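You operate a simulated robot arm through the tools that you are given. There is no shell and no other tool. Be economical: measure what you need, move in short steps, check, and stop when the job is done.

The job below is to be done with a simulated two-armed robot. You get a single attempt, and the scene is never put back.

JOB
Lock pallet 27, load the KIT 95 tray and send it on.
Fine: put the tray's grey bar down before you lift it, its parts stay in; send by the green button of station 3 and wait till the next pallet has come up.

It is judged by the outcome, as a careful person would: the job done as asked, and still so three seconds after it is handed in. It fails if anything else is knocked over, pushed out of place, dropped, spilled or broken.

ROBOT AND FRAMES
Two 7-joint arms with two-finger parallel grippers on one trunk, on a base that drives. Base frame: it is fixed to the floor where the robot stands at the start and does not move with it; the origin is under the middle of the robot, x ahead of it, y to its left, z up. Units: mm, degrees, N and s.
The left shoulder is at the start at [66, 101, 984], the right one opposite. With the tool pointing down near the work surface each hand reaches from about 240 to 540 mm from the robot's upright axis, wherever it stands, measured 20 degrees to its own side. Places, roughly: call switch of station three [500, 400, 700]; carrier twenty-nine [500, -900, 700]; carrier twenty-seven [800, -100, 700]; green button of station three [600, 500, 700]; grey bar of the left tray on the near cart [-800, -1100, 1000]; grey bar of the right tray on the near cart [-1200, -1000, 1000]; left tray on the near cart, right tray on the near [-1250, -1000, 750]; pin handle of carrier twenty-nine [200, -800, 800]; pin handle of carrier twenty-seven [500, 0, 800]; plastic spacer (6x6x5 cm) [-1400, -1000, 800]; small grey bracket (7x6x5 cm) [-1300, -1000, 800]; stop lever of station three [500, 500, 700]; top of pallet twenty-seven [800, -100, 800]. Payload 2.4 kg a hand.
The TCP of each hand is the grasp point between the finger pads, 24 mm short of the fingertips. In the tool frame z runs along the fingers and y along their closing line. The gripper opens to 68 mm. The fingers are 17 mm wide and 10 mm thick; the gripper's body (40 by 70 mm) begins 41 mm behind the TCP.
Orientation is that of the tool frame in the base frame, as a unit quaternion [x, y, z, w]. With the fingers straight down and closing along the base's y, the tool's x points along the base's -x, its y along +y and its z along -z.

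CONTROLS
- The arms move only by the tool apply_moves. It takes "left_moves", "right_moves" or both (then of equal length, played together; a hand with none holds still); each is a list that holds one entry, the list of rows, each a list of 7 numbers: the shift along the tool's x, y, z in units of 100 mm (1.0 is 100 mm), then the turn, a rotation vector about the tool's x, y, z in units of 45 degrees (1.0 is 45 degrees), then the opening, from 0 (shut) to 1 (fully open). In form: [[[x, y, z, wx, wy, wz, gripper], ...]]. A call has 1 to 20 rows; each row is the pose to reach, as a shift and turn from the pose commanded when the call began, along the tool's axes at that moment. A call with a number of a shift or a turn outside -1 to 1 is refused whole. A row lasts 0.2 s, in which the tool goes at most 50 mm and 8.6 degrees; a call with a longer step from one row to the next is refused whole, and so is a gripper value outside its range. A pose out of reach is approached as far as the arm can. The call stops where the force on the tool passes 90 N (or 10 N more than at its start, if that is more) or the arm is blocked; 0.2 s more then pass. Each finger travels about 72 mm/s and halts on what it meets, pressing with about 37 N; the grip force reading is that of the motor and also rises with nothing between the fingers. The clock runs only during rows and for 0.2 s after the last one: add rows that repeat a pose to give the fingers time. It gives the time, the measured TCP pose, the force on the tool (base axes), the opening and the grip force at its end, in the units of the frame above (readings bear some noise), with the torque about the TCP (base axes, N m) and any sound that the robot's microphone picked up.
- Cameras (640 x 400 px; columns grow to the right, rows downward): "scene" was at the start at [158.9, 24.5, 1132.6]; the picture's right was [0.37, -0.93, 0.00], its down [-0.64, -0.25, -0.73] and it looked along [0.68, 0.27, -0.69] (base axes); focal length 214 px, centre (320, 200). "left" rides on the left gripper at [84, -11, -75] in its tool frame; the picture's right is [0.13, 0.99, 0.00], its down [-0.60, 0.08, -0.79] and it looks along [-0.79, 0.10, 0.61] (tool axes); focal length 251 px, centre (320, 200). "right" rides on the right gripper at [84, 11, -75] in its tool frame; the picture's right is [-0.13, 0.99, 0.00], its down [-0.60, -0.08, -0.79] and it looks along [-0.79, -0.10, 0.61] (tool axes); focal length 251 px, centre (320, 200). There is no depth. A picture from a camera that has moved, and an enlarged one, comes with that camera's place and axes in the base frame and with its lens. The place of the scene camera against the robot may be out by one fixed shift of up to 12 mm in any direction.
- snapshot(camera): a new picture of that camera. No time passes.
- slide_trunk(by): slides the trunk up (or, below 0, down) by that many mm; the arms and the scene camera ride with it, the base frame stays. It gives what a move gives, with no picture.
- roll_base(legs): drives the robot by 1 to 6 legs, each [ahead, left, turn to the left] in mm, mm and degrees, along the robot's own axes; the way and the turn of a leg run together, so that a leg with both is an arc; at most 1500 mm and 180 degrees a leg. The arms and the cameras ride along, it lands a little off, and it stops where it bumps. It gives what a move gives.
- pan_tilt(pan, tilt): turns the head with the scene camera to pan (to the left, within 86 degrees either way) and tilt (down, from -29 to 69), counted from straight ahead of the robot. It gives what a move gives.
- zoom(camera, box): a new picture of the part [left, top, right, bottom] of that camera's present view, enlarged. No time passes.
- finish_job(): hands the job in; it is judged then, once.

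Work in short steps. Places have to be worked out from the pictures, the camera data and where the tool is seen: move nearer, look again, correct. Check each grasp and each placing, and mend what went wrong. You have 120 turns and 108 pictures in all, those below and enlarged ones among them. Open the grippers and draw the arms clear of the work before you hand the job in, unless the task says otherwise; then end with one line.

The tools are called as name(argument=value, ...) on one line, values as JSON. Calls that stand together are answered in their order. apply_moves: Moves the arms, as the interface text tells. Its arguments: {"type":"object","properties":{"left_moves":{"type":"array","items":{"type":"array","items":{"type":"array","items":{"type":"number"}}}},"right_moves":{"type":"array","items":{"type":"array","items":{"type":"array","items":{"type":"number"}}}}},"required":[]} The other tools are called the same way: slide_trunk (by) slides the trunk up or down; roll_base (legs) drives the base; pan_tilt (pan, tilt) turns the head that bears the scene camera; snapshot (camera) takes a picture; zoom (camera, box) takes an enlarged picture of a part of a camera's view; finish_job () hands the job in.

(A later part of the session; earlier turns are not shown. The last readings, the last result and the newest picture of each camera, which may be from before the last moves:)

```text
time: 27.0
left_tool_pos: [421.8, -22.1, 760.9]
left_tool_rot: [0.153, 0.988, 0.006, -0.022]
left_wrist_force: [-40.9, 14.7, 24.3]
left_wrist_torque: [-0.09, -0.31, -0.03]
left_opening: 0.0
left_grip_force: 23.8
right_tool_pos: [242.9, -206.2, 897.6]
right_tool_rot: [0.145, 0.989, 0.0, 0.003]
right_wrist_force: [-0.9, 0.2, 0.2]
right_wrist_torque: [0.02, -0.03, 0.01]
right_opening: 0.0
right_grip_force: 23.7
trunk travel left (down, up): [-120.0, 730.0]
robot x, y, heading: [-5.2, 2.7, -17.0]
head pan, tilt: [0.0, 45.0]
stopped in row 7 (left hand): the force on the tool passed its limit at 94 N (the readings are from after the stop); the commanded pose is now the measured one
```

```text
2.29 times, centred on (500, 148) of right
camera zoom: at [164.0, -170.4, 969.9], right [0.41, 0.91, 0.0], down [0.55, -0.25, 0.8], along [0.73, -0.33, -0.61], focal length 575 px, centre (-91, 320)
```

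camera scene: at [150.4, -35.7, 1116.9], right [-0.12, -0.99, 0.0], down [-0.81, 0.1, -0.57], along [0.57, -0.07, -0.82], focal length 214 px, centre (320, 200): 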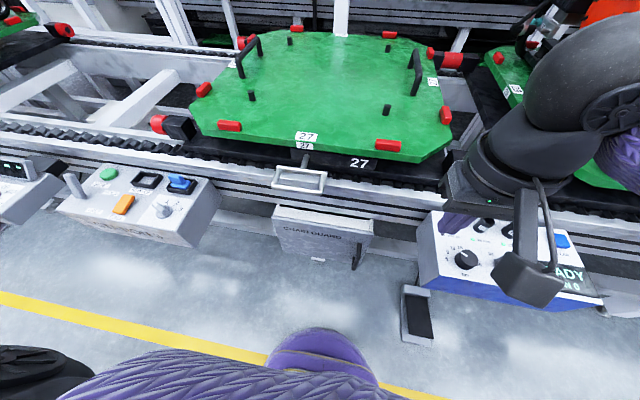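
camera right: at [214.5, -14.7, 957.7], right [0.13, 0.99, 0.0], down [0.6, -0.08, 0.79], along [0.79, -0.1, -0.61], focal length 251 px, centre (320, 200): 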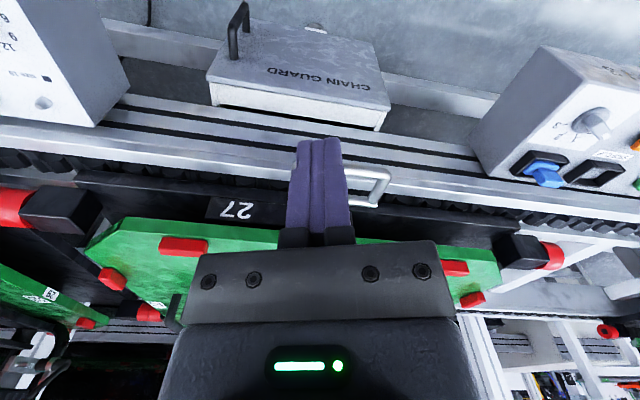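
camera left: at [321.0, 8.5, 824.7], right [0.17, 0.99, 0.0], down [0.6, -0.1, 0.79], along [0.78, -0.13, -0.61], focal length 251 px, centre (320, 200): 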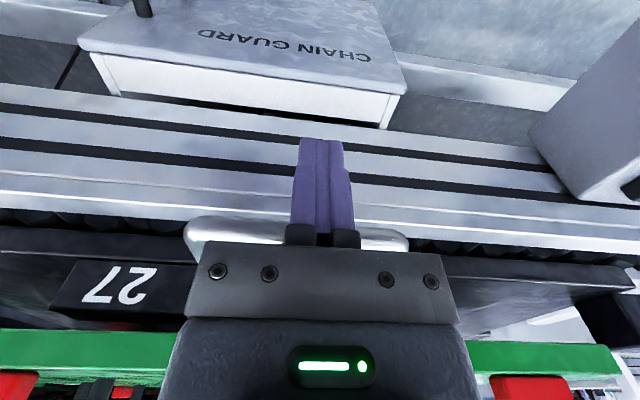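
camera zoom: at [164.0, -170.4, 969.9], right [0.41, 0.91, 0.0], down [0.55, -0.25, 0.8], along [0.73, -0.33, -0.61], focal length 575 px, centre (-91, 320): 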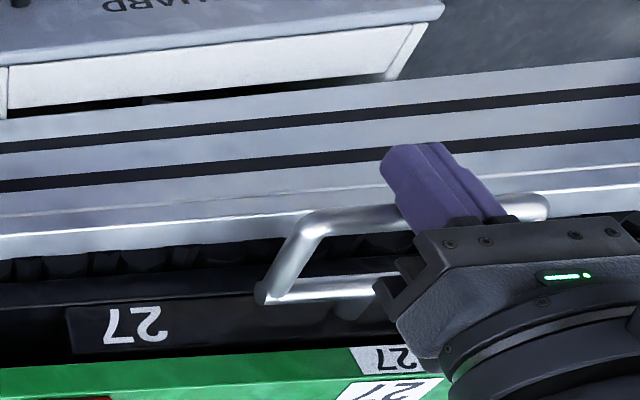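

It stops at the same spot, so it may be at its end. I compare with the locked 29 handle in a tight zoom.

apply_moves(left_moves=[[[0.3, 0, 0, 0, 0, 0, 0], [0.5, 0, 0, 0, 0, 0, 0], [0.5, 0.3, -0.4, 0, 0, 0, 0], [0.5, 0.7, -0.7, 0, 0, 0, 0], [0.5, 0.9, -0.9, 0, 0, 0, 0]]])

zoom(camera="right", box=[440, 100, 640, 225])

pan_tilt(pan=-55, tilt=25)

snapshot(camera="scene")

```text
time: 28.2
left_tool_pos: [413.4, 75.2, 851.6]
left_tool_rot: [0.153, 0.988, 0.005, -0.023]
left_wrist_force: [0.3, 0.3, -0.3]
left_wrist_torque: [0.04, -0.01, -0.03]
left_opening: 0.5
left_grip_force: 23.5
right_tool_pos: [247.6, -207.7, 894.8]
right_tool_rot: [0.146, 0.989, 0.0, 0.0]
right_wrist_force: [-0.9, -0.6, 0.2]
right_wrist_torque: [-0.02, 0.01, 0.01]
right_opening: 0.0
right_grip_force: 23.3
trunk travel left (down, up): [-120.0, 730.0]
robot x, y, heading: [1.6, 0.8, -17.1]
head pan, tilt: [0.0, 45.0]
```

```text
3.20 times, centred on (540, 162) of right
camera zoom: at [169.3, -172.2, 968.3], right [0.41, 0.91, 0.0], down [0.56, -0.25, 0.79], along [0.72, -0.33, -0.61], focal length 805 px, centre (-384, 320)
```

zoom: 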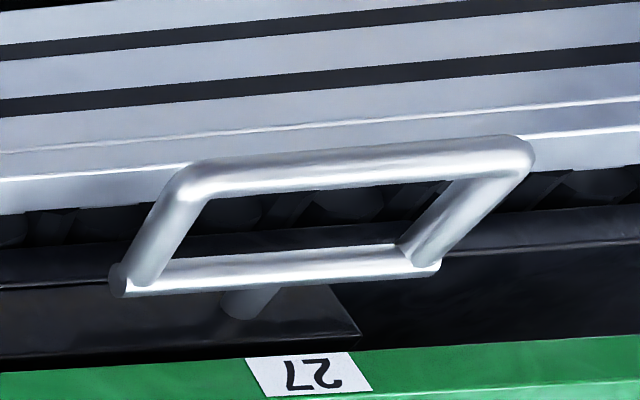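

```text
time: 29.4
left_tool_pos: [413.9, 74.5, 851.9]
left_tool_rot: [0.153, 0.988, 0.005, -0.022]
left_wrist_force: [-0.2, -0.3, -0.4]
left_wrist_torque: [0.01, 0.01, 0.01]
left_opening: 0.2
left_grip_force: 23.3
right_tool_pos: [249.0, -206.1, 893.6]
right_tool_rot: [0.146, 0.989, 0.0, 0.0]
right_wrist_force: [0.5, 0.3, 0.3]
right_wrist_torque: [-0.01, 0.01, -0.03]
right_opening: 0.0
right_grip_force: 23.8
trunk travel left (down, up): [-120.0, 730.0]
robot x, y, heading: [-4.1, 1.7, -17.1]
head pan, tilt: [-55.0, 25.0]
```

```text
73 pictures are left
camera scene: at [127.9, -120.4, 1078.8], right [-0.95, -0.31, 0.0], down [-0.13, 0.4, -0.91], along [0.28, -0.86, -0.42], focal length 214 px, centre (320, 200)
```

scene: 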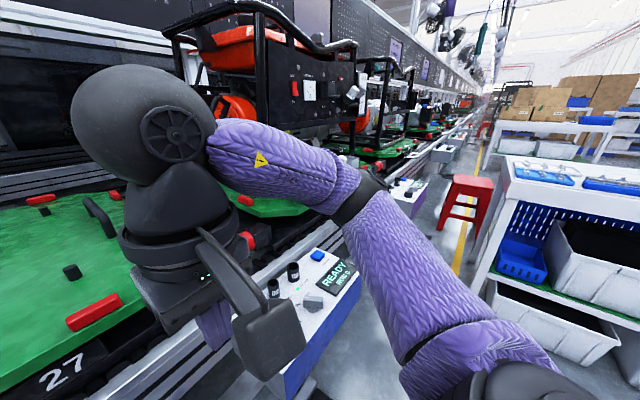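

The right arm blocks the view. I retract the left hand and turn the base further right, which is on my way to the cart anyway, to get a view of 29's handle.

apply_moves(left_moves=[[[0.3, 0.2, -0.3, 0, 0, 0, 0], [0.6, 0.4, -0.5, 0, 0, 0, 0], [0.9, 0.6, -0.7, 0, 0, 0, 0]]])

roll_base(legs=[[-150, 0, 0], [0, 0, -63]])

pan_tilt(pan=10, tilt=30)

snapshot(camera="scene")

```text
time: 30.2
left_tool_pos: [350.8, 160.9, 925.1]
left_tool_rot: [0.153, 0.988, 0.006, -0.023]
left_wrist_force: [0.3, -1.4, -0.4]
left_wrist_torque: [0.04, -0.01, 0.01]
left_opening: 0.0
left_grip_force: 23.3
right_tool_pos: [247.3, -206.9, 895.2]
right_tool_rot: [0.146, 0.989, 0.001, 0.0]
right_wrist_force: [-1.2, -0.1, -1.1]
right_wrist_torque: [0.01, 0.02, 0.0]
right_opening: 0.0
right_grip_force: 23.4
trunk travel left (down, up): [-120.0, 730.0]
robot x, y, heading: [-2.6, 1.2, -16.7]
head pan, tilt: [-55.0, 25.0]
```

```text
time: 34.4
left_tool_pos: [154.1, -202.6, 924.2]
left_tool_rot: [0.651, 0.759, 0.016, -0.016]
left_wrist_force: [0.0, -0.7, 0.3]
left_wrist_torque: [-0.01, -0.03, 0.02]
left_opening: 0.2
left_grip_force: 23.6
right_tool_pos: [-221.9, -271.9, 895.5]
right_tool_rot: [0.646, 0.764, 0.001, 0.0]
right_wrist_force: [-0.4, 0.1, 0.3]
right_wrist_torque: [0.0, 0.03, 0.0]
right_opening: 0.0
right_grip_force: 23.4
trunk travel left (down, up): [-120.0, 730.0]
robot x, y, heading: [-143.7, 42.7, -80.5]
head pan, tilt: [-55.0, 25.0]
```

```text
time: 35.7
left_tool_pos: [154.8, -203.6, 923.9]
left_tool_rot: [0.651, 0.758, 0.016, -0.016]
left_wrist_force: [0.3, -0.9, -0.7]
left_wrist_torque: [-0.01, -0.03, 0.03]
left_opening: 0.0
left_grip_force: 24.1
right_tool_pos: [-221.8, -271.7, 894.6]
right_tool_rot: [0.646, 0.763, 0.0, 0.0]
right_wrist_force: [0.5, 0.2, 0.1]
right_wrist_torque: [0.01, 0.02, 0.03]
right_opening: 0.0
right_grip_force: 23.7
trunk travel left (down, up): [-120.0, 730.0]
robot x, y, heading: [-145.4, 45.5, -80.7]
head pan, tilt: [10.0, 30.0]
```

```text
72 pictures are left
camera scene: at [-90.0, -141.7, 1070.8], right [-0.94, -0.33, 0.0], down [-0.17, 0.47, -0.87], along [0.29, -0.82, -0.5], focal length 214 px, centre (320, 200)
```

scene: 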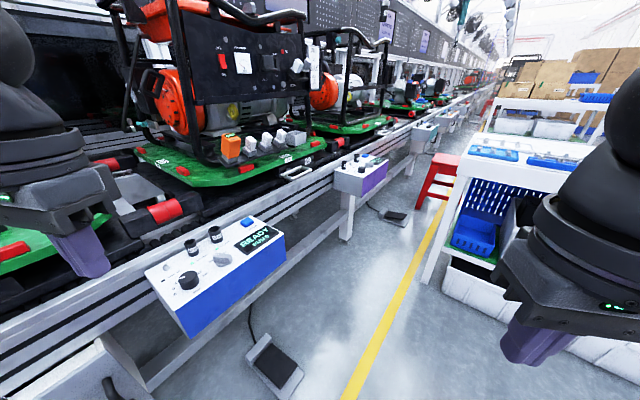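

The line of sight is better; I drive 350 mm along the conveyor direction to see 29's handle more from the side.

roll_base(legs=[[315, -155, 0]])

pan_tilt(pan=20, tilt=35)

snapshot(camera="scene")

```text
time: 38.0
left_tool_pos: [55.0, -533.3, 925.2]
left_tool_rot: [0.651, 0.759, 0.016, -0.017]
left_wrist_force: [0.1, 0.0, -0.3]
left_wrist_torque: [0.03, -0.02, 0.02]
left_opening: 0.0
left_grip_force: 23.8
right_tool_pos: [-321.7, -603.9, 894.5]
right_tool_rot: [0.645, 0.764, 0.0, 0.0]
right_wrist_force: [-0.7, -1.0, -0.2]
right_wrist_torque: [0.04, -0.01, -0.02]
right_opening: 0.0
right_grip_force: 24.0
trunk travel left (down, up): [-120.0, 730.0]
robot x, y, heading: [-247.4, -287.6, -80.6]
head pan, tilt: [10.0, 30.0]
```

```text
time: 38.7
left_tool_pos: [55.2, -533.2, 925.4]
left_tool_rot: [0.65, 0.759, 0.016, -0.016]
left_wrist_force: [0.4, 0.5, 0.7]
left_wrist_torque: [-0.01, 0.0, -0.01]
left_opening: 0.0
left_grip_force: 23.4
right_tool_pos: [-321.7, -604.4, 894.7]
right_tool_rot: [0.646, 0.764, -0.001, 0.0]
right_wrist_force: [0.0, -0.1, 0.1]
right_wrist_torque: [0.0, -0.01, -0.03]
right_opening: 0.1
right_grip_force: 23.2
trunk travel left (down, up): [-120.0, 730.0]
robot x, y, heading: [-243.8, -288.0, -80.5]
head pan, tilt: [20.0, 35.0]
```

```text
71 pictures are left
camera scene: at [-176.7, -464.0, 1063.1], right [-0.87, -0.49, 0.0], down [-0.28, 0.5, -0.82], along [0.4, -0.71, -0.57], focal length 214 px, centre (320, 200)
```

scene: 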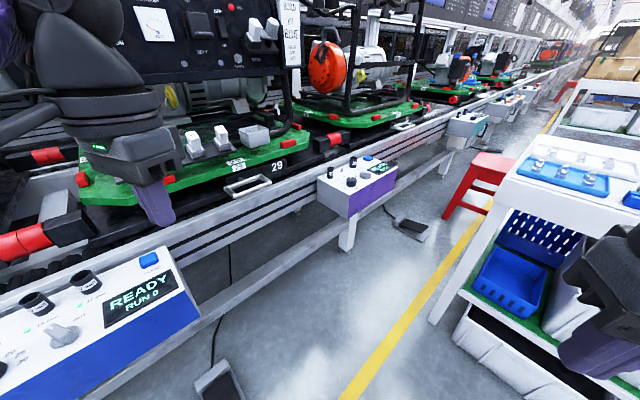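

zoom(camera="scene", box=[190, 130, 330, 220])

```text
4.44 times, centred on (260, 175) of scene
camera zoom: at [-176.7, -464.0, 1063.1], right [-0.87, -0.49, 0.0], down [-0.28, 0.5, -0.82], along [0.4, -0.71, -0.57], focal length 953 px, centre (587, 311)
```

zoom: 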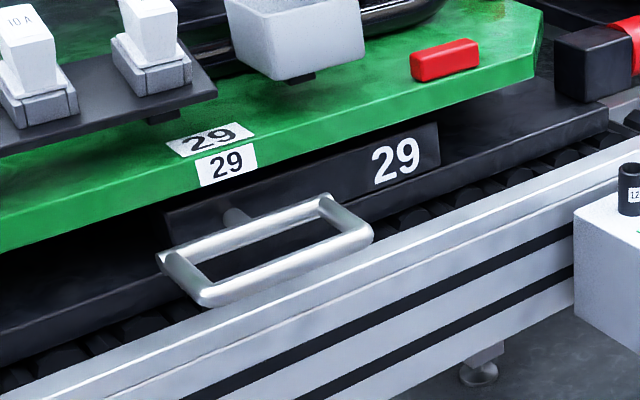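

29's rod is actually longer than 27's is now (29 hasn't passed station 3 yet, so it's likely still unlocked), and 27's pin went in about 26 mm to a hard stop. I'll check downstream 28 later; now I look at the cart.

pan_tilt(pan=-45, tilt=20)

snapshot(camera="scene")

```text
time: 40.0
left_tool_pos: [56.3, -533.0, 924.7]
left_tool_rot: [0.651, 0.759, 0.016, -0.016]
left_wrist_force: [-0.1, 0.7, 0.3]
left_wrist_torque: [-0.01, 0.0, 0.02]
left_opening: 0.0
left_grip_force: 23.7
right_tool_pos: [-319.9, -603.0, 894.6]
right_tool_rot: [0.646, 0.764, 0.0, 0.0]
right_wrist_force: [0.4, -0.7, -0.4]
right_wrist_torque: [-0.01, -0.01, -0.02]
right_opening: 0.2
right_grip_force: 23.7
trunk travel left (down, up): [-120.0, 730.0]
robot x, y, heading: [-249.4, -288.9, -80.5]
head pan, tilt: [-45.0, 20.0]
```

```text
69 pictures are left
camera scene: at [-274.1, -463.2, 1086.9], right [-0.81, 0.58, 0.0], down [0.2, 0.28, -0.94], along [-0.54, -0.77, -0.34], focal length 214 px, centre (320, 200)
```

scene: 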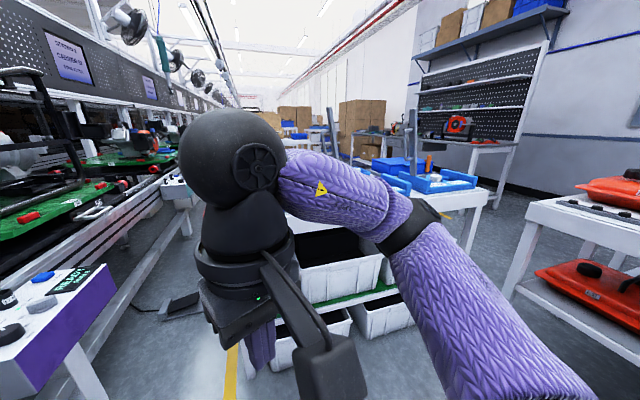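

The trays (blue, with upright grey bars) seem to be on the cart ahead-right. I turn the base toward it and look.

roll_base(legs=[[0, 0, -55]])

pan_tilt(pan=0, tilt=20)

snapshot(camera="scene")

```text
time: 42.9
left_tool_pos: [-274.8, -675.1, 924.4]
left_tool_rot: [0.929, 0.371, 0.021, -0.007]
left_wrist_force: [-0.6, 0.4, 0.4]
left_wrist_torque: [-0.02, 0.02, 0.02]
left_opening: 0.0
left_grip_force: 23.4
right_tool_pos: [-548.3, -405.3, 893.9]
right_tool_rot: [0.926, 0.378, 0.0, 0.0]
right_wrist_force: [-0.6, -0.7, -0.3]
right_wrist_torque: [-0.01, 0.0, 0.01]
right_opening: 0.0
right_grip_force: 23.4
trunk travel left (down, up): [-120.0, 730.0]
robot x, y, heading: [-246.6, -290.6, -135.5]
head pan, tilt: [-45.0, 20.0]
```

```text
time: 44.0
left_tool_pos: [-275.1, -674.9, 924.4]
left_tool_rot: [0.928, 0.371, 0.022, -0.006]
left_wrist_force: [0.1, -0.4, 0.6]
left_wrist_torque: [0.0, 0.0, 0.0]
left_opening: 0.0
left_grip_force: 23.8
right_tool_pos: [-547.8, -406.0, 893.7]
right_tool_rot: [0.926, 0.377, 0.0, 0.0]
right_wrist_force: [-0.6, 0.1, -0.7]
right_wrist_torque: [0.01, 0.01, -0.01]
right_opening: 0.0
right_grip_force: 23.4
trunk travel left (down, up): [-120.0, 730.0]
robot x, y, heading: [-247.1, -285.5, -135.3]
head pan, tilt: [0.0, 20.0]
```

```text
68 pictures are left
camera scene: at [-371.4, -424.8, 1086.9], right [-0.7, 0.72, 0.0], down [0.24, 0.24, -0.94], along [-0.67, -0.66, -0.34], focal length 214 px, centre (320, 200)
```

scene: 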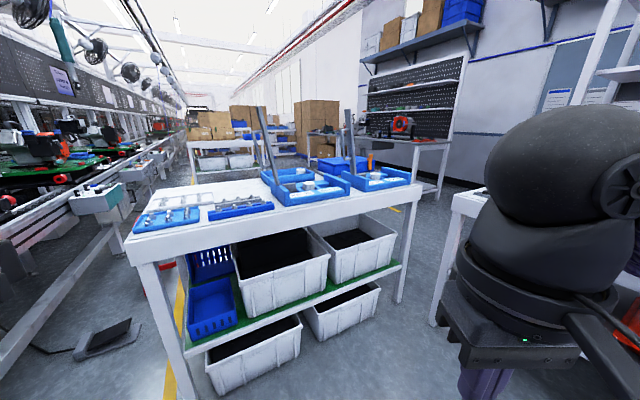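

zoom(camera="scene", box=[200, 90, 440, 240])

```text
2.67 times, centred on (320, 165) of scene
camera zoom: at [-371.4, -424.8, 1086.9], right [-0.7, 0.72, 0.0], down [0.24, 0.24, -0.94], along [-0.67, -0.66, -0.34], focal length 572 px, centre (320, 293)
```

zoom: 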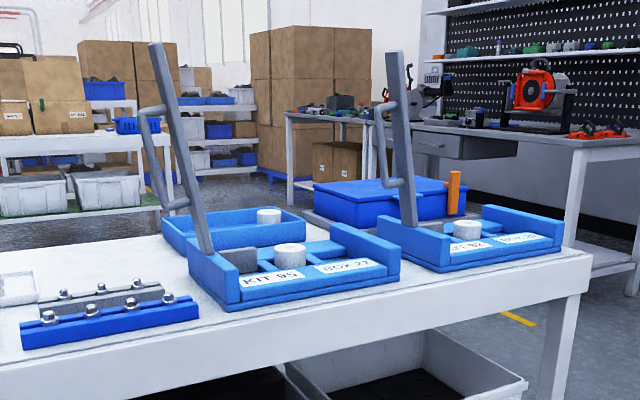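

KIT 95 is the left tray of the pair, its grey bar upright, hinged on its left side, with a D-handle that ends on top when the bar is folded down to the right. I turn square to the cart and move nearer, keeping the tray on my right arm's side.

roll_base(legs=[[0, 0, 28.4], [200, -339, 0]])

pan_tilt(pan=-15, tilt=25)

snapshot(camera="scene")

```text
time: 47.9
left_tool_pos: [-473.9, -732.0, 924.1]
left_tool_rot: [0.813, 0.582, 0.019, -0.011]
left_wrist_force: [-0.5, -0.1, 0.0]
left_wrist_torque: [-0.01, 0.01, -0.02]
left_opening: 0.0
left_grip_force: 23.1
right_tool_pos: [-840.9, -620.1, 894.1]
right_tool_rot: [0.809, 0.588, 0.0, 0.001]
right_wrist_force: [0.9, -0.3, -0.5]
right_wrist_torque: [0.0, -0.02, -0.01]
right_opening: 0.0
right_grip_force: 23.6
trunk travel left (down, up): [-120.0, 730.0]
robot x, y, heading: [-628.7, -378.2, -108.1]
head pan, tilt: [0.0, 20.0]
```

```text
time: 48.7
left_tool_pos: [-474.4, -733.2, 925.0]
left_tool_rot: [0.813, 0.582, 0.02, -0.012]
left_wrist_force: [0.3, 0.4, -0.3]
left_wrist_torque: [-0.01, 0.01, 0.0]
left_opening: 0.0
left_grip_force: 23.3
right_tool_pos: [-840.4, -620.1, 894.9]
right_tool_rot: [0.809, 0.588, 0.001, 0.0]
right_wrist_force: [-0.1, -0.8, -0.3]
right_wrist_torque: [-0.03, 0.0, 0.01]
right_opening: 0.2
right_grip_force: 23.9
trunk travel left (down, up): [-120.0, 730.0]
robot x, y, heading: [-625.9, -377.5, -108.1]
head pan, tilt: [-15.0, 25.0]
```

```text
66 pictures are left
camera scene: at [-697.5, -549.0, 1078.8], right [-0.84, 0.54, 0.0], down [0.23, 0.35, -0.91], along [-0.49, -0.76, -0.42], focal length 214 px, centre (320, 200)
```

scene: 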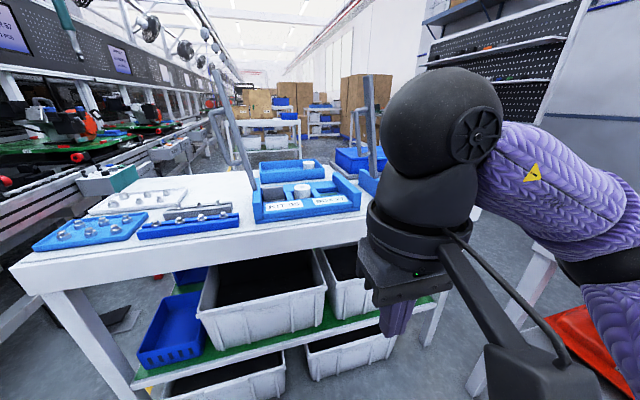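

Tray KIT 95's front edge is ~695 mm ahead, spanning left +20 to -270. I zoom in on it to see hinge, bar and parts.

zoom(camera="scene", box=[190, 60, 400, 240])

snapshot(camera="right")

```text
2.22 times, centred on (295, 150) of scene
camera zoom: at [-697.5, -549.0, 1078.8], right [-0.84, 0.54, 0.0], down [0.23, 0.35, -0.91], along [-0.49, -0.76, -0.42], focal length 477 px, centre (376, 311)
```

zoom: 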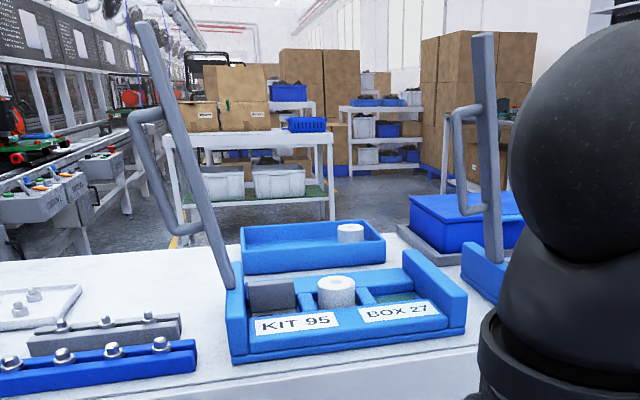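

```text
64 pictures are left
camera right: at [-805.1, -543.6, 968.3], right [0.9, -0.43, 0.0], down [-0.26, -0.55, 0.79], along [-0.34, -0.72, -0.61], focal length 251 px, centre (320, 200)
```

right: 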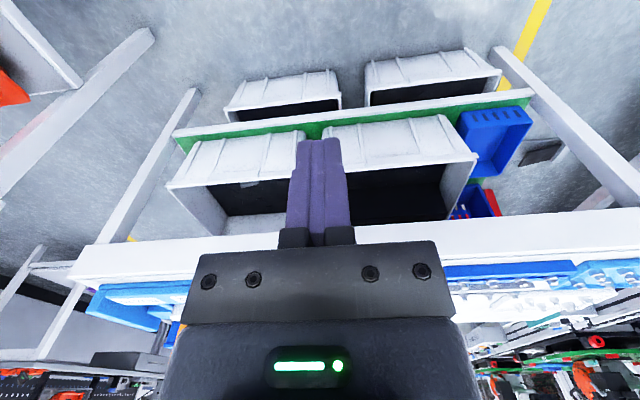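

Bar: hinge about (ahead 800–840, left 26, z 830), tip around z 1140 leaning slightly left, D-handle on its left side. I raise the trunk to put the right hand at bar-tip height range, then move forward 250 mm.

slide_trunk(by=130)

roll_base(legs=[[250, 0, 0]])

pan_tilt(pan=0, tilt=35)

snapshot(camera="scene")

snapshot(camera="right")

```text
time: 50.2
left_tool_pos: [-474.6, -732.9, 1055.0]
left_tool_rot: [0.813, 0.582, 0.02, -0.012]
left_wrist_force: [-0.3, -0.5, 0.3]
left_wrist_torque: [0.02, 0.0, 0.0]
left_opening: 0.0
left_grip_force: 23.6
right_tool_pos: [-840.2, -620.1, 1023.6]
right_tool_rot: [0.808, 0.589, 0.001, 0.0]
right_wrist_force: [-0.4, -0.9, 0.1]
right_wrist_torque: [-0.01, 0.01, -0.01]
right_opening: 0.0
right_grip_force: 23.6
trunk travel left (down, up): [-250.0, 600.0]
robot x, y, heading: [-625.2, -377.2, -108.3]
head pan, tilt: [-15.0, 25.0]
```

```text
time: 52.1
left_tool_pos: [-548.9, -974.6, 1053.6]
left_tool_rot: [0.81, 0.586, 0.019, -0.012]
left_wrist_force: [-1.2, 0.6, 0.2]
left_wrist_torque: [0.0, -0.01, 0.01]
left_opening: 0.1
left_grip_force: 23.5
right_tool_pos: [-915.6, -867.2, 1024.5]
right_tool_rot: [0.807, 0.591, 0.001, 0.0]
right_wrist_force: [0.5, 0.3, 0.2]
right_wrist_torque: [-0.01, 0.01, 0.05]
right_opening: 0.0
right_grip_force: 23.4
trunk travel left (down, up): [-250.0, 600.0]
robot x, y, heading: [-707.7, -623.6, -107.4]
head pan, tilt: [-15.0, 25.0]
```

```text
time: 52.9
left_tool_pos: [-549.2, -975.5, 1054.4]
left_tool_rot: [0.81, 0.586, 0.019, -0.011]
left_wrist_force: [-0.3, -0.3, 0.3]
left_wrist_torque: [0.02, 0.03, 0.03]
left_opening: 0.3
left_grip_force: 24.1
right_tool_pos: [-917.2, -868.1, 1024.7]
right_tool_rot: [0.805, 0.593, 0.0, -0.001]
right_wrist_force: [-0.4, 0.2, 0.5]
right_wrist_torque: [0.0, 0.01, 0.04]
right_opening: 0.0
right_grip_force: 23.3
trunk travel left (down, up): [-250.0, 600.0]
robot x, y, heading: [-707.4, -619.6, -107.5]
head pan, tilt: [0.0, 35.0]
```

```text
63 pictures are left
camera scene: at [-740.4, -766.1, 1196.1], right [-0.95, 0.3, 0.0], down [0.17, 0.55, -0.82], along [-0.25, -0.78, -0.57], focal length 214 px, centre (320, 200)
```

scene: 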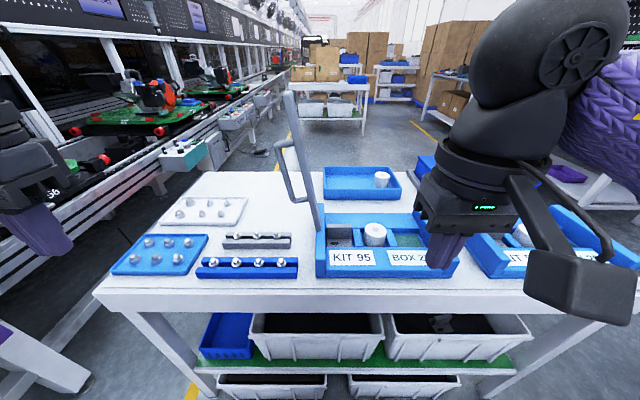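

```text
62 pictures are left
camera right: at [-881.8, -790.1, 1098.3], right [0.91, -0.42, 0.0], down [-0.26, -0.55, 0.79], along [-0.33, -0.72, -0.61], focal length 251 px, centre (320, 200)
```

right: 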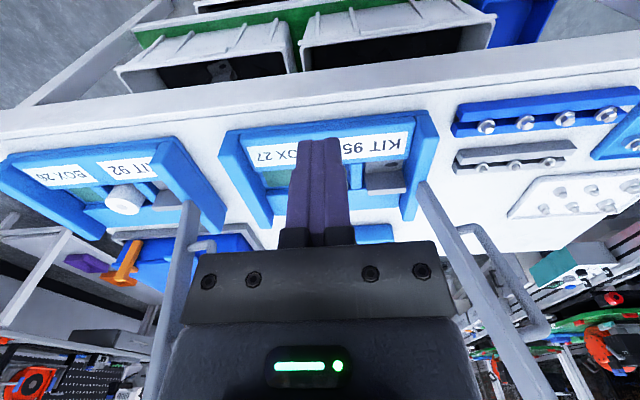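

Close triangulation: bar hinge ≈ ahead 545, left 17, z 825; tip ≈ left 66, z 1143. I move 80 ahead and 30 right, then turn the right wrist 90° so that the fingers close along the depth direction.

roll_base(legs=[[80, -30, 0]])

apply_moves(right_moves=[[[0, 0, 0, 0, 0, 0.19, 1], [0, 0, 0, 0, 0, 0.38, 1], [0, 0, 0, 0, 0, 0.57, 1], [0, 0, -0.2, 0, 0, 0.76, 1], [0, 0, -0.4, 0, 0, 0.95, 1], [0, 0, -0.5, 0, 0, 1, 1]]])

apply_moves(right_moves=[[[0, 0, 0, 0, 0, 0.19, 1], [0, 0, 0, 0, 0, 0.38, 1], [0, 0, 0, 0, 0, 0.57, 1], [0, 0, -0.2, 0, 0, 0.76, 1], [0, 0, -0.4, 0, 0, 0.95, 1], [0, 0, -0.5, 0, 0, 1, 1]]])

snapshot(camera="right")

snapshot(camera="scene")

```text
time: 54.0
left_tool_pos: [-602.2, -1043.8, 1053.8]
left_tool_rot: [0.81, 0.586, 0.019, -0.011]
left_wrist_force: [0.1, 0.2, 0.8]
left_wrist_torque: [-0.01, -0.02, -0.02]
left_opening: 0.0
left_grip_force: 24.0
right_tool_pos: [-969.4, -935.1, 1024.1]
right_tool_rot: [0.805, 0.593, 0.001, -0.001]
right_wrist_force: [0.2, -0.6, 0.2]
right_wrist_torque: [-0.01, -0.02, -0.01]
right_opening: 0.0
right_grip_force: 24.2
trunk travel left (down, up): [-250.0, 600.0]
robot x, y, heading: [-759.8, -688.1, -107.5]
head pan, tilt: [0.0, 35.0]
```

```text
time: 55.4
left_tool_pos: [-600.9, -1042.9, 1053.5]
left_tool_rot: [0.81, 0.587, 0.02, -0.012]
left_wrist_force: [0.3, 0.4, -0.5]
left_wrist_torque: [0.01, -0.02, -0.03]
left_opening: 0.2
left_grip_force: 23.4
right_tool_pos: [-968.0, -936.8, 1074.6]
right_tool_rot: [0.971, 0.238, 0.001, 0.0]
right_wrist_force: [-0.9, 0.3, -0.5]
right_wrist_torque: [-0.01, -0.01, 0.0]
right_opening: 68.0
right_grip_force: 0.1
trunk travel left (down, up): [-250.0, 600.0]
robot x, y, heading: [-756.5, -687.3, -107.7]
head pan, tilt: [0.0, 35.0]
```

```text
time: 56.8
left_tool_pos: [-602.1, -1043.0, 1054.5]
left_tool_rot: [0.809, 0.587, 0.019, -0.012]
left_wrist_force: [0.3, 0.5, 0.9]
left_wrist_torque: [0.0, -0.01, 0.02]
left_opening: 0.0
left_grip_force: 23.4
right_tool_pos: [-969.5, -934.8, 1123.8]
right_tool_rot: [0.988, -0.152, 0.001, 0.0]
right_wrist_force: [0.2, 0.3, -0.1]
right_wrist_torque: [0.01, 0.03, 0.01]
right_opening: 68.1
right_grip_force: 0.1
trunk travel left (down, up): [-250.0, 600.0]
robot x, y, heading: [-758.4, -686.7, -107.2]
head pan, tilt: [0.0, 35.0]
```

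```text
61 pictures are left
camera right: at [-894.1, -969.9, 1197.6], right [-0.42, -0.91, 0.0], down [-0.55, 0.26, 0.79], along [-0.72, 0.33, -0.61], focal length 251 px, centre (320, 200)
```

right: 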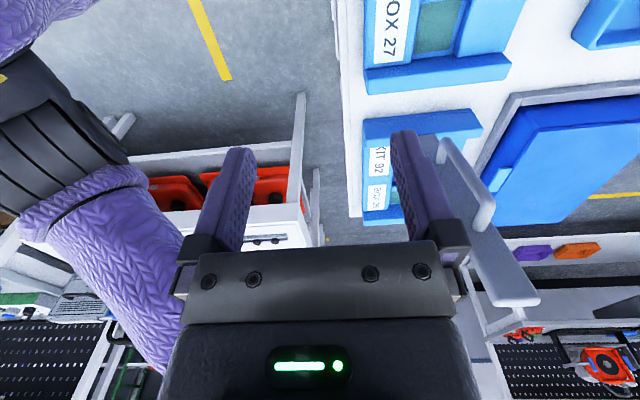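

```text
60 pictures are left
camera scene: at [-792.8, -833.5, 1196.1], right [-0.95, 0.3, 0.0], down [0.17, 0.55, -0.82], along [-0.25, -0.78, -0.57], focal length 214 px, centre (320, 200)
```

scene: 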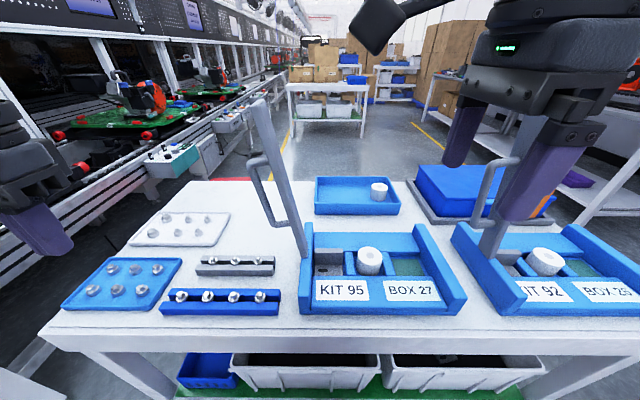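

The bar end is awkward (neighbour tray's bar is close); instead I'll take the bar by its D-handle with the left hand (fingers closing along depth, tilted 45°), swing it down, which ends in the lifting grasp. I shift 40 mm right, pull the right hand back, and turn the left wrist.

roll_base(legs=[[0, -40, 0]])

apply_moves(left_moves=[[[0, 0, 0, 0, 0, 0.19, 1], [0, 0, 0, 0, 0, 0.38, 1], [0, 0, 0, 0, 0, 0.57, 1], [0, 0, 0, 0, 0, 0.76, 1], [0, 0, 0, 0, 0, 0.95, 1], [0, 0, 0, 0, 0, 1, 1]]], right_moves=[[[0, -0.15, 0, 0, 0, 0, 1], [0, -0.3, 0, 0, 0, 0, 1], [0, -0.4, 0, 0, 0, 0, 1], [0, -0.4, 0, 0, 0, 0, 1], [0, -0.4, 0, 0, 0, 0, 1], [0, -0.4, 0, 0, 0, 0, 1]]])

apply_moves(left_moves=[[[0, 0, 0, 0, 0, 0.19, 1], [0, 0, 0, 0, 0, 0.38, 1], [0, 0, 0, 0, 0, 0.57, 1], [0, 0, 0, 0, 0, 0.76, 1], [0, 0, 0, 0, 0, 0.95, 1], [0, 0, 0, 0, 0, 1, 1]]])

apply_moves(left_moves=[[[0, 0, 0, 0, -0.19, 0, 1], [0, 0, 0, 0, -0.38, 0, 1], [0, 0, 0, 0, -0.57, 0, 1], [0, 0, 0, 0, -0.76, 0, 1], [0, 0, 0, 0, -0.95, 0, 1], [0, 0, 0, 0, -1, 0, 1]]])

snapshot(camera="left")

snapshot(camera="scene")

```text
time: 57.6
left_tool_pos: [-639.7, -1029.7, 1054.8]
left_tool_rot: [0.81, 0.586, 0.019, -0.012]
left_wrist_force: [-0.6, -0.1, 0.6]
left_wrist_torque: [-0.01, -0.03, -0.01]
left_opening: 0.1
left_grip_force: 23.8
right_tool_pos: [-1008.0, -922.7, 1123.4]
right_tool_rot: [0.989, -0.151, 0.0, 0.001]
right_wrist_force: [0.6, -0.2, 0.2]
right_wrist_torque: [0.0, -0.02, -0.03]
right_opening: 67.8
right_grip_force: 0.1
trunk travel left (down, up): [-250.0, 600.0]
robot x, y, heading: [-795.4, -672.3, -107.2]
head pan, tilt: [0.0, 35.0]
```

```text
time: 59.0
left_tool_pos: [-661.1, -1009.6, 1044.3]
left_tool_rot: [0.973, 0.231, 0.012, -0.019]
left_wrist_force: [-0.2, -1.5, -0.4]
left_wrist_torque: [0.02, 0.0, -0.02]
left_opening: 67.8
left_grip_force: 0.1
left hand out of reach, approached as far as the arm can: row 5, 6
right_tool_pos: [-995.3, -885.2, 1124.9]
right_tool_rot: [0.988, -0.151, 0.0, 0.0]
right_wrist_force: [0.1, -0.2, -0.4]
right_wrist_torque: [0.0, 0.03, -0.04]
right_opening: 68.1
right_grip_force: 0.1
trunk travel left (down, up): [-250.0, 600.0]
robot x, y, heading: [-791.0, -675.1, -107.3]
head pan, tilt: [0.0, 35.0]
```

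```text
time: 60.4
left_tool_pos: [-725.4, -910.5, 1034.4]
left_tool_rot: [0.987, -0.158, 0.006, -0.021]
left_wrist_force: [-0.4, 0.4, -0.1]
left_wrist_torque: [0.0, -0.04, 0.06]
left_opening: 68.3
left_grip_force: 0.1
left hand out of reach, approached as far as the arm can: row 1, 2, 3, 4, 5, 6
right_tool_pos: [-995.9, -886.2, 1125.1]
right_tool_rot: [0.989, -0.151, 0.0, -0.001]
right_wrist_force: [-0.1, -0.6, -0.7]
right_wrist_torque: [-0.04, 0.02, 0.0]
right_opening: 67.8
right_grip_force: 0.0
trunk travel left (down, up): [-250.0, 600.0]
robot x, y, heading: [-797.1, -676.2, -107.5]
head pan, tilt: [0.0, 35.0]
```

```text
time: 61.8
left_tool_pos: [-795.1, -844.2, 1074.3]
left_tool_rot: [0.914, -0.137, -0.374, -0.08]
left_wrist_force: [0.6, -0.2, -0.2]
left_wrist_torque: [0.0, 0.0, -0.02]
left_opening: 68.0
left_grip_force: 0.0
left hand out of reach, approached as far as the arm can: row 1, 2, 3, 4, 5, 6
right_tool_pos: [-995.5, -885.5, 1123.8]
right_tool_rot: [0.989, -0.151, 0.001, 0.0]
right_wrist_force: [0.8, -0.5, -0.1]
right_wrist_torque: [0.0, -0.05, -0.02]
right_opening: 68.0
right_grip_force: 0.1
trunk travel left (down, up): [-250.0, 600.0]
robot x, y, heading: [-796.8, -674.2, -107.2]
head pan, tilt: [0.0, 35.0]
```

```text
59 pictures are left
camera left: at [-684.9, -868.5, 1069.1], right [-0.22, -0.97, -0.14], down [0.09, -0.16, 0.98], along [-0.97, 0.2, 0.12], focal length 251 px, centre (320, 200)
```

left: 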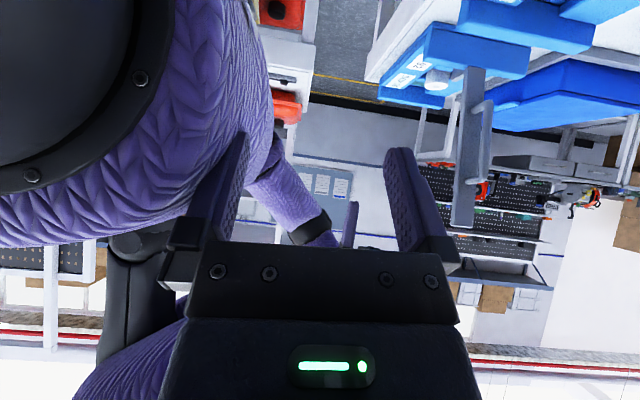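

```text
58 pictures are left
camera scene: at [-830.6, -821.7, 1196.1], right [-0.95, 0.3, 0.0], down [0.17, 0.55, -0.82], along [-0.25, -0.78, -0.57], focal length 214 px, centre (320, 200)
```

scene: 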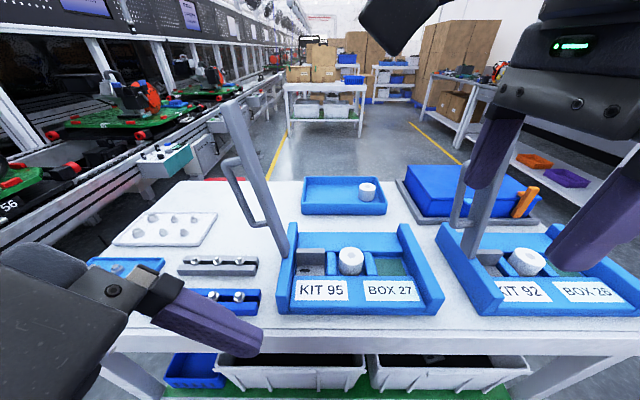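

The left wrist cannot take that yaw there. The right hand can, so I restore the left hand and will instead grip the D-handle's upper corner with the right hand from above.

apply_moves(left_moves=[[[0, 0, 0, 0, 0.19, 0, 1], [0, 0, 0, 0, 0.38, 0, 1], [0, 0, 0, 0, 0.57, 0, 1], [0, 0, 0, 0, 0.76, 0, 1], [0, 0, 0, 0, 0.95, 0, 1], [0, 0, 0, 0, 1, 0, 1]]])

apply_moves(left_moves=[[[0, 0, 0, 0, 0, -0.19, 1], [0, 0, 0, 0, 0, -0.38, 1], [0, 0, 0, 0, 0, -0.57, 1], [0, 0, 0, 0, 0, -0.76, 1], [0, 0, 0, 0, 0, -0.95, 1], [0, 0, 0, 0, 0, -1, 1]]])

apply_moves(left_moves=[[[0, 0, 0, 0, 0, -0.19, 0.5], [0, 0, 0, 0, 0, -0.38, 0], [0, 0, 0, 0, 0, -0.57, 0], [0, 0, 0, 0, 0, -0.76, 0], [0, 0, 0, 0, 0, -0.95, 0], [0, 0, 0, 0, 0, -1, 0]]])

```text
time: 63.2
left_tool_pos: [-790.1, -853.0, 1076.8]
left_tool_rot: [0.988, -0.153, 0.004, -0.025]
left_wrist_force: [0.8, -0.9, 0.1]
left_wrist_torque: [0.01, -0.01, -0.03]
left_opening: 67.9
left_grip_force: 0.0
right_tool_pos: [-996.4, -884.5, 1124.5]
right_tool_rot: [0.988, -0.151, 0.0, -0.001]
right_wrist_force: [-0.2, 0.1, -0.3]
right_wrist_torque: [-0.01, -0.02, 0.0]
right_opening: 67.9
right_grip_force: 0.0
trunk travel left (down, up): [-250.0, 600.0]
robot x, y, heading: [-797.0, -676.3, -107.4]
head pan, tilt: [0.0, 35.0]
```

```text
time: 64.6
left_tool_pos: [-789.1, -850.3, 1077.2]
left_tool_rot: [0.972, 0.234, 0.014, -0.018]
left_wrist_force: [10.3, -1.1, 0.4]
left_wrist_torque: [0.09, 1.19, -0.18]
left_opening: 68.2
left_grip_force: 0.0
right_tool_pos: [-995.9, -885.7, 1124.2]
right_tool_rot: [0.988, -0.151, 0.0, 0.0]
right_wrist_force: [0.0, 0.5, 0.1]
right_wrist_torque: [0.01, -0.01, -0.01]
right_opening: 68.2
right_grip_force: 0.1
trunk travel left (down, up): [-250.0, 600.0]
robot x, y, heading: [-795.4, -677.9, -107.6]
head pan, tilt: [0.0, 35.0]
```

```text
time: 65.9
left_tool_pos: [-786.9, -850.2, 1075.2]
left_tool_rot: [0.826, 0.563, 0.023, -0.012]
left_wrist_force: [0.7, 0.3, 0.7]
left_wrist_torque: [-0.01, 0.07, -0.12]
left_opening: 0.0
left_grip_force: 23.1
right_tool_pos: [-996.2, -885.1, 1123.8]
right_tool_rot: [0.988, -0.151, 0.0, 0.0]
right_wrist_force: [0.6, 0.1, 0.3]
right_wrist_torque: [0.0, -0.05, -0.01]
right_opening: 68.2
right_grip_force: 0.1
trunk travel left (down, up): [-250.0, 600.0]
robot x, y, heading: [-799.9, -675.7, -107.5]
head pan, tilt: [0.0, 35.0]
stopped in row 6 (left hand): the force on the tool passed its limit at 114 N (the readings are from after the stop); the commanded pose is now the measured one
```

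The left hand brushed my own body near the trunk; I move it out to the left and ahead again.

apply_moves(left_moves=[[[-0.2, 0.2, 0, 0, 0, 0, 0], [-0.4, 0.4, 0, 0, 0, 0, 0], [-0.6, 0.7, 0, 0, 0, 0, 0], [-0.8, 1.0, 0, 0, 0, 0, 0], [-0.9, 1.0, 0, 0, 0, 0, 0]]])

apply_moves(left_moves=[[[0, 0.3, 0, 0, 0, 0, 0], [0, 0.6, 0, 0, 0, 0, 0], [0, 0.9, 0, 0, 0, 0, 0]]])

roll_base(legs=[[0, 80, 0]])

snapshot(camera="scene")

snapshot(camera="left")

```text
time: 67.1
left_tool_pos: [-727.2, -970.8, 1071.1]
left_tool_rot: [0.826, 0.562, 0.024, -0.011]
left_wrist_force: [0.1, -0.1, 0.6]
left_wrist_torque: [-0.01, 0.0, 0.02]
left_opening: 0.0
left_grip_force: 24.1
right_tool_pos: [-996.6, -885.1, 1125.4]
right_tool_rot: [0.988, -0.151, 0.0, -0.001]
right_wrist_force: [-0.4, -1.2, -0.7]
right_wrist_torque: [0.0, 0.03, 0.0]
right_opening: 67.8
right_grip_force: 0.0
trunk travel left (down, up): [-250.0, 600.0]
robot x, y, heading: [-796.5, -679.0, -107.5]
head pan, tilt: [0.0, 35.0]
```

```text
time: 67.9
left_tool_pos: [-639.6, -1002.2, 1073.0]
left_tool_rot: [0.826, 0.563, 0.023, -0.01]
left_wrist_force: [-0.1, 0.1, 0.2]
left_wrist_torque: [-0.05, 0.01, -0.01]
left_opening: 0.1
left_grip_force: 23.8
right_tool_pos: [-995.7, -884.9, 1124.6]
right_tool_rot: [0.988, -0.152, 0.0, 0.0]
right_wrist_force: [0.2, 0.4, 0.1]
right_wrist_torque: [0.02, 0.01, 0.01]
right_opening: 67.9
right_grip_force: 0.1
trunk travel left (down, up): [-250.0, 600.0]
robot x, y, heading: [-797.2, -675.7, -107.6]
head pan, tilt: [0.0, 35.0]
```

```text
time: 69.0
left_tool_pos: [-566.7, -1026.2, 1073.0]
left_tool_rot: [0.827, 0.562, 0.023, -0.011]
left_wrist_force: [-0.9, 0.0, -0.4]
left_wrist_torque: [0.01, -0.05, 0.02]
left_opening: 0.1
left_grip_force: 23.5
right_tool_pos: [-919.9, -908.8, 1123.0]
right_tool_rot: [0.988, -0.152, -0.001, 0.001]
right_wrist_force: [1.0, 0.2, -1.0]
right_wrist_torque: [-0.01, 0.02, 0.04]
right_opening: 68.2
right_grip_force: 0.1
trunk travel left (down, up): [-250.0, 600.0]
robot x, y, heading: [-720.8, -700.4, -107.6]
head pan, tilt: [0.0, 35.0]
```

```text
57 pictures are left
camera scene: at [-754.9, -845.6, 1196.1], right [-0.95, 0.3, 0.0], down [0.17, 0.55, -0.82], along [-0.25, -0.78, -0.57], focal length 214 px, centre (320, 200)
```

scene: 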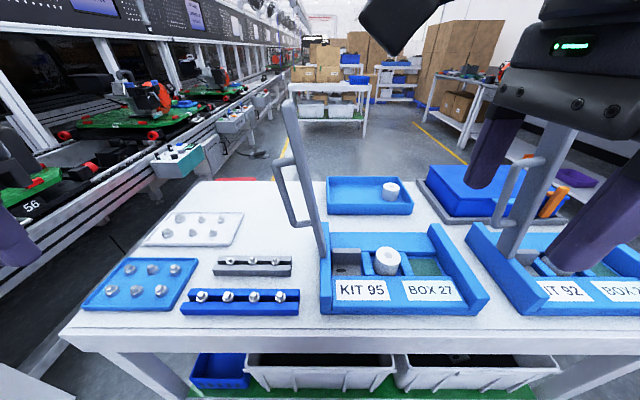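

```text
56 pictures are left
camera left: at [-548.3, -947.4, 1152.0], right [0.97, -0.25, 0.01], down [-0.17, -0.62, 0.76], along [-0.18, -0.74, -0.65], focal length 251 px, centre (320, 200)
```

left: 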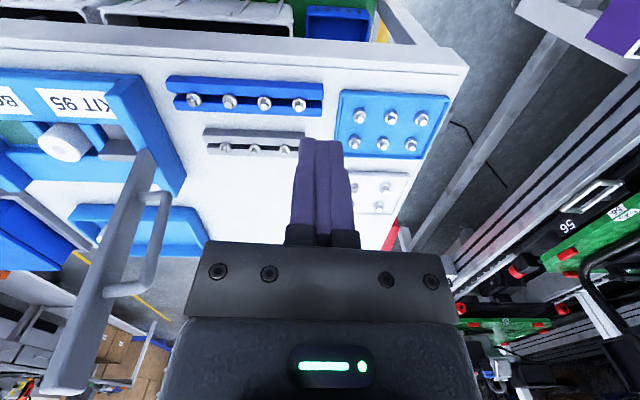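

The left camera gives a good fix: handle's upper corner at (ahead 448, left 78, z 1051), lower corner (450, 51, 930), bar tip (left 44, z 1131), hinge about left -22. I move the left hand aside and bring the right hand round high to the left of the bar.

apply_moves(left_moves=[[[0.2, 0.4, 0, 0, 0, 0, 0], [0.4, 0.8, 0, 0, 0, 0, 0], [0.5, 1.0, 0, 0, 0, 0, 0], [0.5, 1.0, 0, 0, 0, 0, 0]]])

apply_moves(right_moves=[[[0.3, 0, 0, 0, 0, 0, 1], [0.6, 0, 0, 0, 0, 0, 1], [1.0, 0, 0, 0, 0, 0, 1]]])

apply_moves(right_moves=[[[0.3, 0.1, 0, 0, 0, 0, 1], [0.6, 0.3, 0, 0, 0, 0, 1], [0.9, 0.5, 0, 0, 0, 0, 1], [1.0, 0.7, 0, 0, 0, 0, 1], [1.0, 0.9, 0, 0, 0, 0, 1]]])

```text
time: 70.0
left_tool_pos: [-454.6, -1018.7, 1077.8]
left_tool_rot: [0.827, 0.561, 0.023, -0.01]
left_wrist_force: [-0.2, -0.1, 0.2]
left_wrist_torque: [-0.02, -0.02, 0.0]
left_opening: 0.1
left_grip_force: 23.3
right_tool_pos: [-920.2, -909.7, 1124.5]
right_tool_rot: [0.988, -0.152, 0.0, 0.0]
right_wrist_force: [0.3, 0.5, 0.2]
right_wrist_torque: [0.03, -0.01, 0.02]
right_opening: 68.1
right_grip_force: 0.1
trunk travel left (down, up): [-250.0, 600.0]
robot x, y, heading: [-720.2, -697.4, -107.6]
head pan, tilt: [0.0, 35.0]
```

```text
time: 70.8
left_tool_pos: [-454.3, -1018.8, 1077.7]
left_tool_rot: [0.827, 0.562, 0.024, -0.01]
left_wrist_force: [-0.1, 0.5, 0.3]
left_wrist_torque: [-0.01, -0.01, 0.01]
left_opening: 0.0
left_grip_force: 23.9
right_tool_pos: [-828.1, -937.8, 1122.4]
right_tool_rot: [0.988, -0.152, 0.0, -0.001]
right_wrist_force: [0.7, -0.5, -0.3]
right_wrist_torque: [0.0, 0.0, 0.0]
right_opening: 68.3
right_grip_force: 0.1
trunk travel left (down, up): [-250.0, 600.0]
robot x, y, heading: [-717.0, -701.0, -107.5]
head pan, tilt: [0.0, 35.0]
```

```text
time: 72.0
left_tool_pos: [-454.8, -1017.5, 1077.6]
left_tool_rot: [0.827, 0.562, 0.024, -0.011]
left_wrist_force: [-0.2, -0.3, 0.3]
left_wrist_torque: [-0.02, 0.01, 0.02]
left_opening: 0.0
left_grip_force: 23.6
right_tool_pos: [-758.4, -1054.2, 1123.7]
right_tool_rot: [0.989, -0.151, 0.0, 0.0]
right_wrist_force: [-0.5, -0.6, 0.0]
right_wrist_torque: [-0.01, 0.01, 0.01]
right_opening: 67.8
right_grip_force: 0.0
trunk travel left (down, up): [-250.0, 600.0]
robot x, y, heading: [-723.2, -699.4, -107.7]
head pan, tilt: [0.0, 35.0]
```

The hand is at ahead 349, left 71. I tilt it 15° and look.

apply_moves(right_moves=[[[0.1, 0, 0, 0, -0.17, 0, 1], [0.2, 0, 0, 0, -0.34, 0, 1], [0.2, 0.3, 0, 0, -0.34, 0, 1]]])

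snapshot(camera="scene")

snapshot(camera="right")

snapshot(camera="left")

```text
time: 72.8
left_tool_pos: [-454.6, -1018.1, 1078.7]
left_tool_rot: [0.827, 0.562, 0.023, -0.011]
left_wrist_force: [-0.6, -0.4, 0.3]
left_wrist_torque: [-0.02, 0.01, -0.04]
left_opening: 0.0
left_grip_force: 23.2
right_tool_pos: [-768.5, -1048.7, 1102.3]
right_tool_rot: [0.98, -0.156, -0.125, -0.019]
right_wrist_force: [1.2, -0.9, -0.2]
right_wrist_torque: [0.01, 0.0, -0.03]
right_opening: 68.2
right_grip_force: 0.0
right hand out of reach, approached as far as the arm can: row 1, 2, 3
trunk travel left (down, up): [-250.0, 600.0]
robot x, y, heading: [-720.2, -698.5, -107.5]
head pan, tilt: [0.0, 35.0]
```

```text
55 pictures are left
camera scene: at [-755.1, -845.3, 1196.1], right [-0.95, 0.3, 0.0], down [0.17, 0.55, -0.82], along [-0.25, -0.78, -0.57], focal length 214 px, centre (320, 200)
```

scene: 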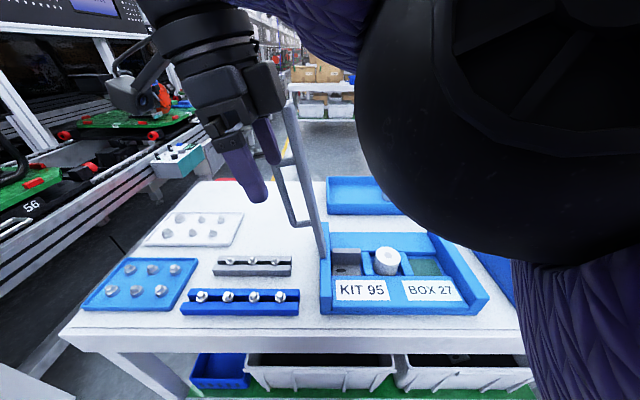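

```text
54 pictures are left
camera right: at [-678.2, -1091.0, 1153.0], right [-0.43, -0.9, 0.03], down [-0.34, 0.2, 0.92], along [-0.84, 0.38, -0.39], focal length 251 px, centre (320, 200)
```

right: 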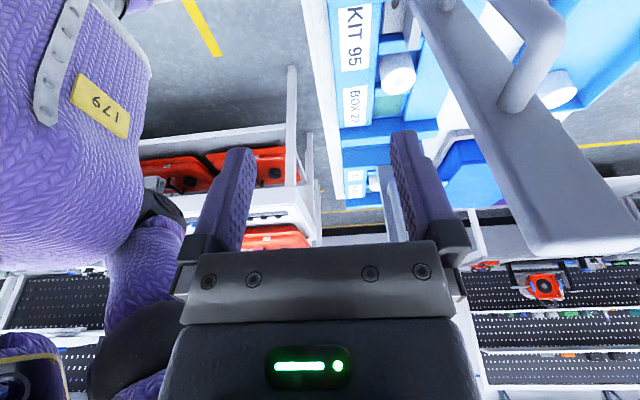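

```text
53 pictures are left
camera left: at [-437.5, -939.3, 1157.3], right [0.97, -0.25, 0.01], down [-0.17, -0.62, 0.76], along [-0.18, -0.74, -0.65], focal length 251 px, centre (320, 200)
```

left: 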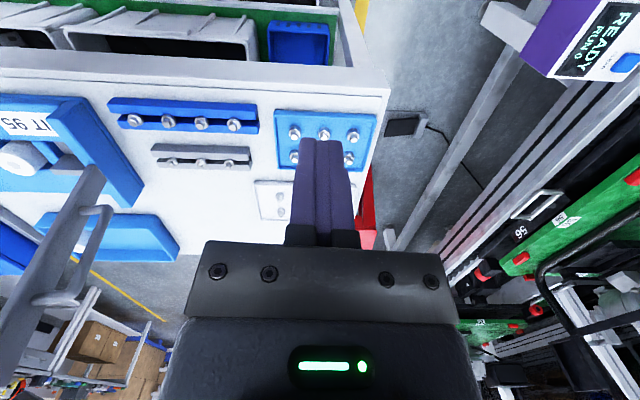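

The tilt is out of reach there, but upright was fine and still clears the bar by some 10 mm at left ≈ 82. I untilt and check the readings.

apply_moves(right_moves=[[[0, -0.1, 0, 0, 0.17, 0, 1], [0, -0.3, 0, 0, 0.34, 0, 1], [0, -0.3, 0, 0, 0.34, 0, 1]]])

```text
time: 73.6
left_tool_pos: [-455.3, -1018.5, 1078.7]
left_tool_rot: [0.827, 0.562, 0.024, -0.011]
left_wrist_force: [0.8, 0.1, 0.4]
left_wrist_torque: [0.01, 0.02, 0.0]
left_opening: 0.0
left_grip_force: 23.4
right_tool_pos: [-753.8, -1021.1, 1099.9]
right_tool_rot: [0.988, -0.152, 0.0, 0.0]
right_wrist_force: [0.5, -0.7, 0.0]
right_wrist_torque: [0.02, 0.02, -0.01]
right_opening: 68.0
right_grip_force: 0.1
trunk travel left (down, up): [-250.0, 600.0]
robot x, y, heading: [-720.1, -699.5, -107.6]
head pan, tilt: [0.0, 35.0]
```

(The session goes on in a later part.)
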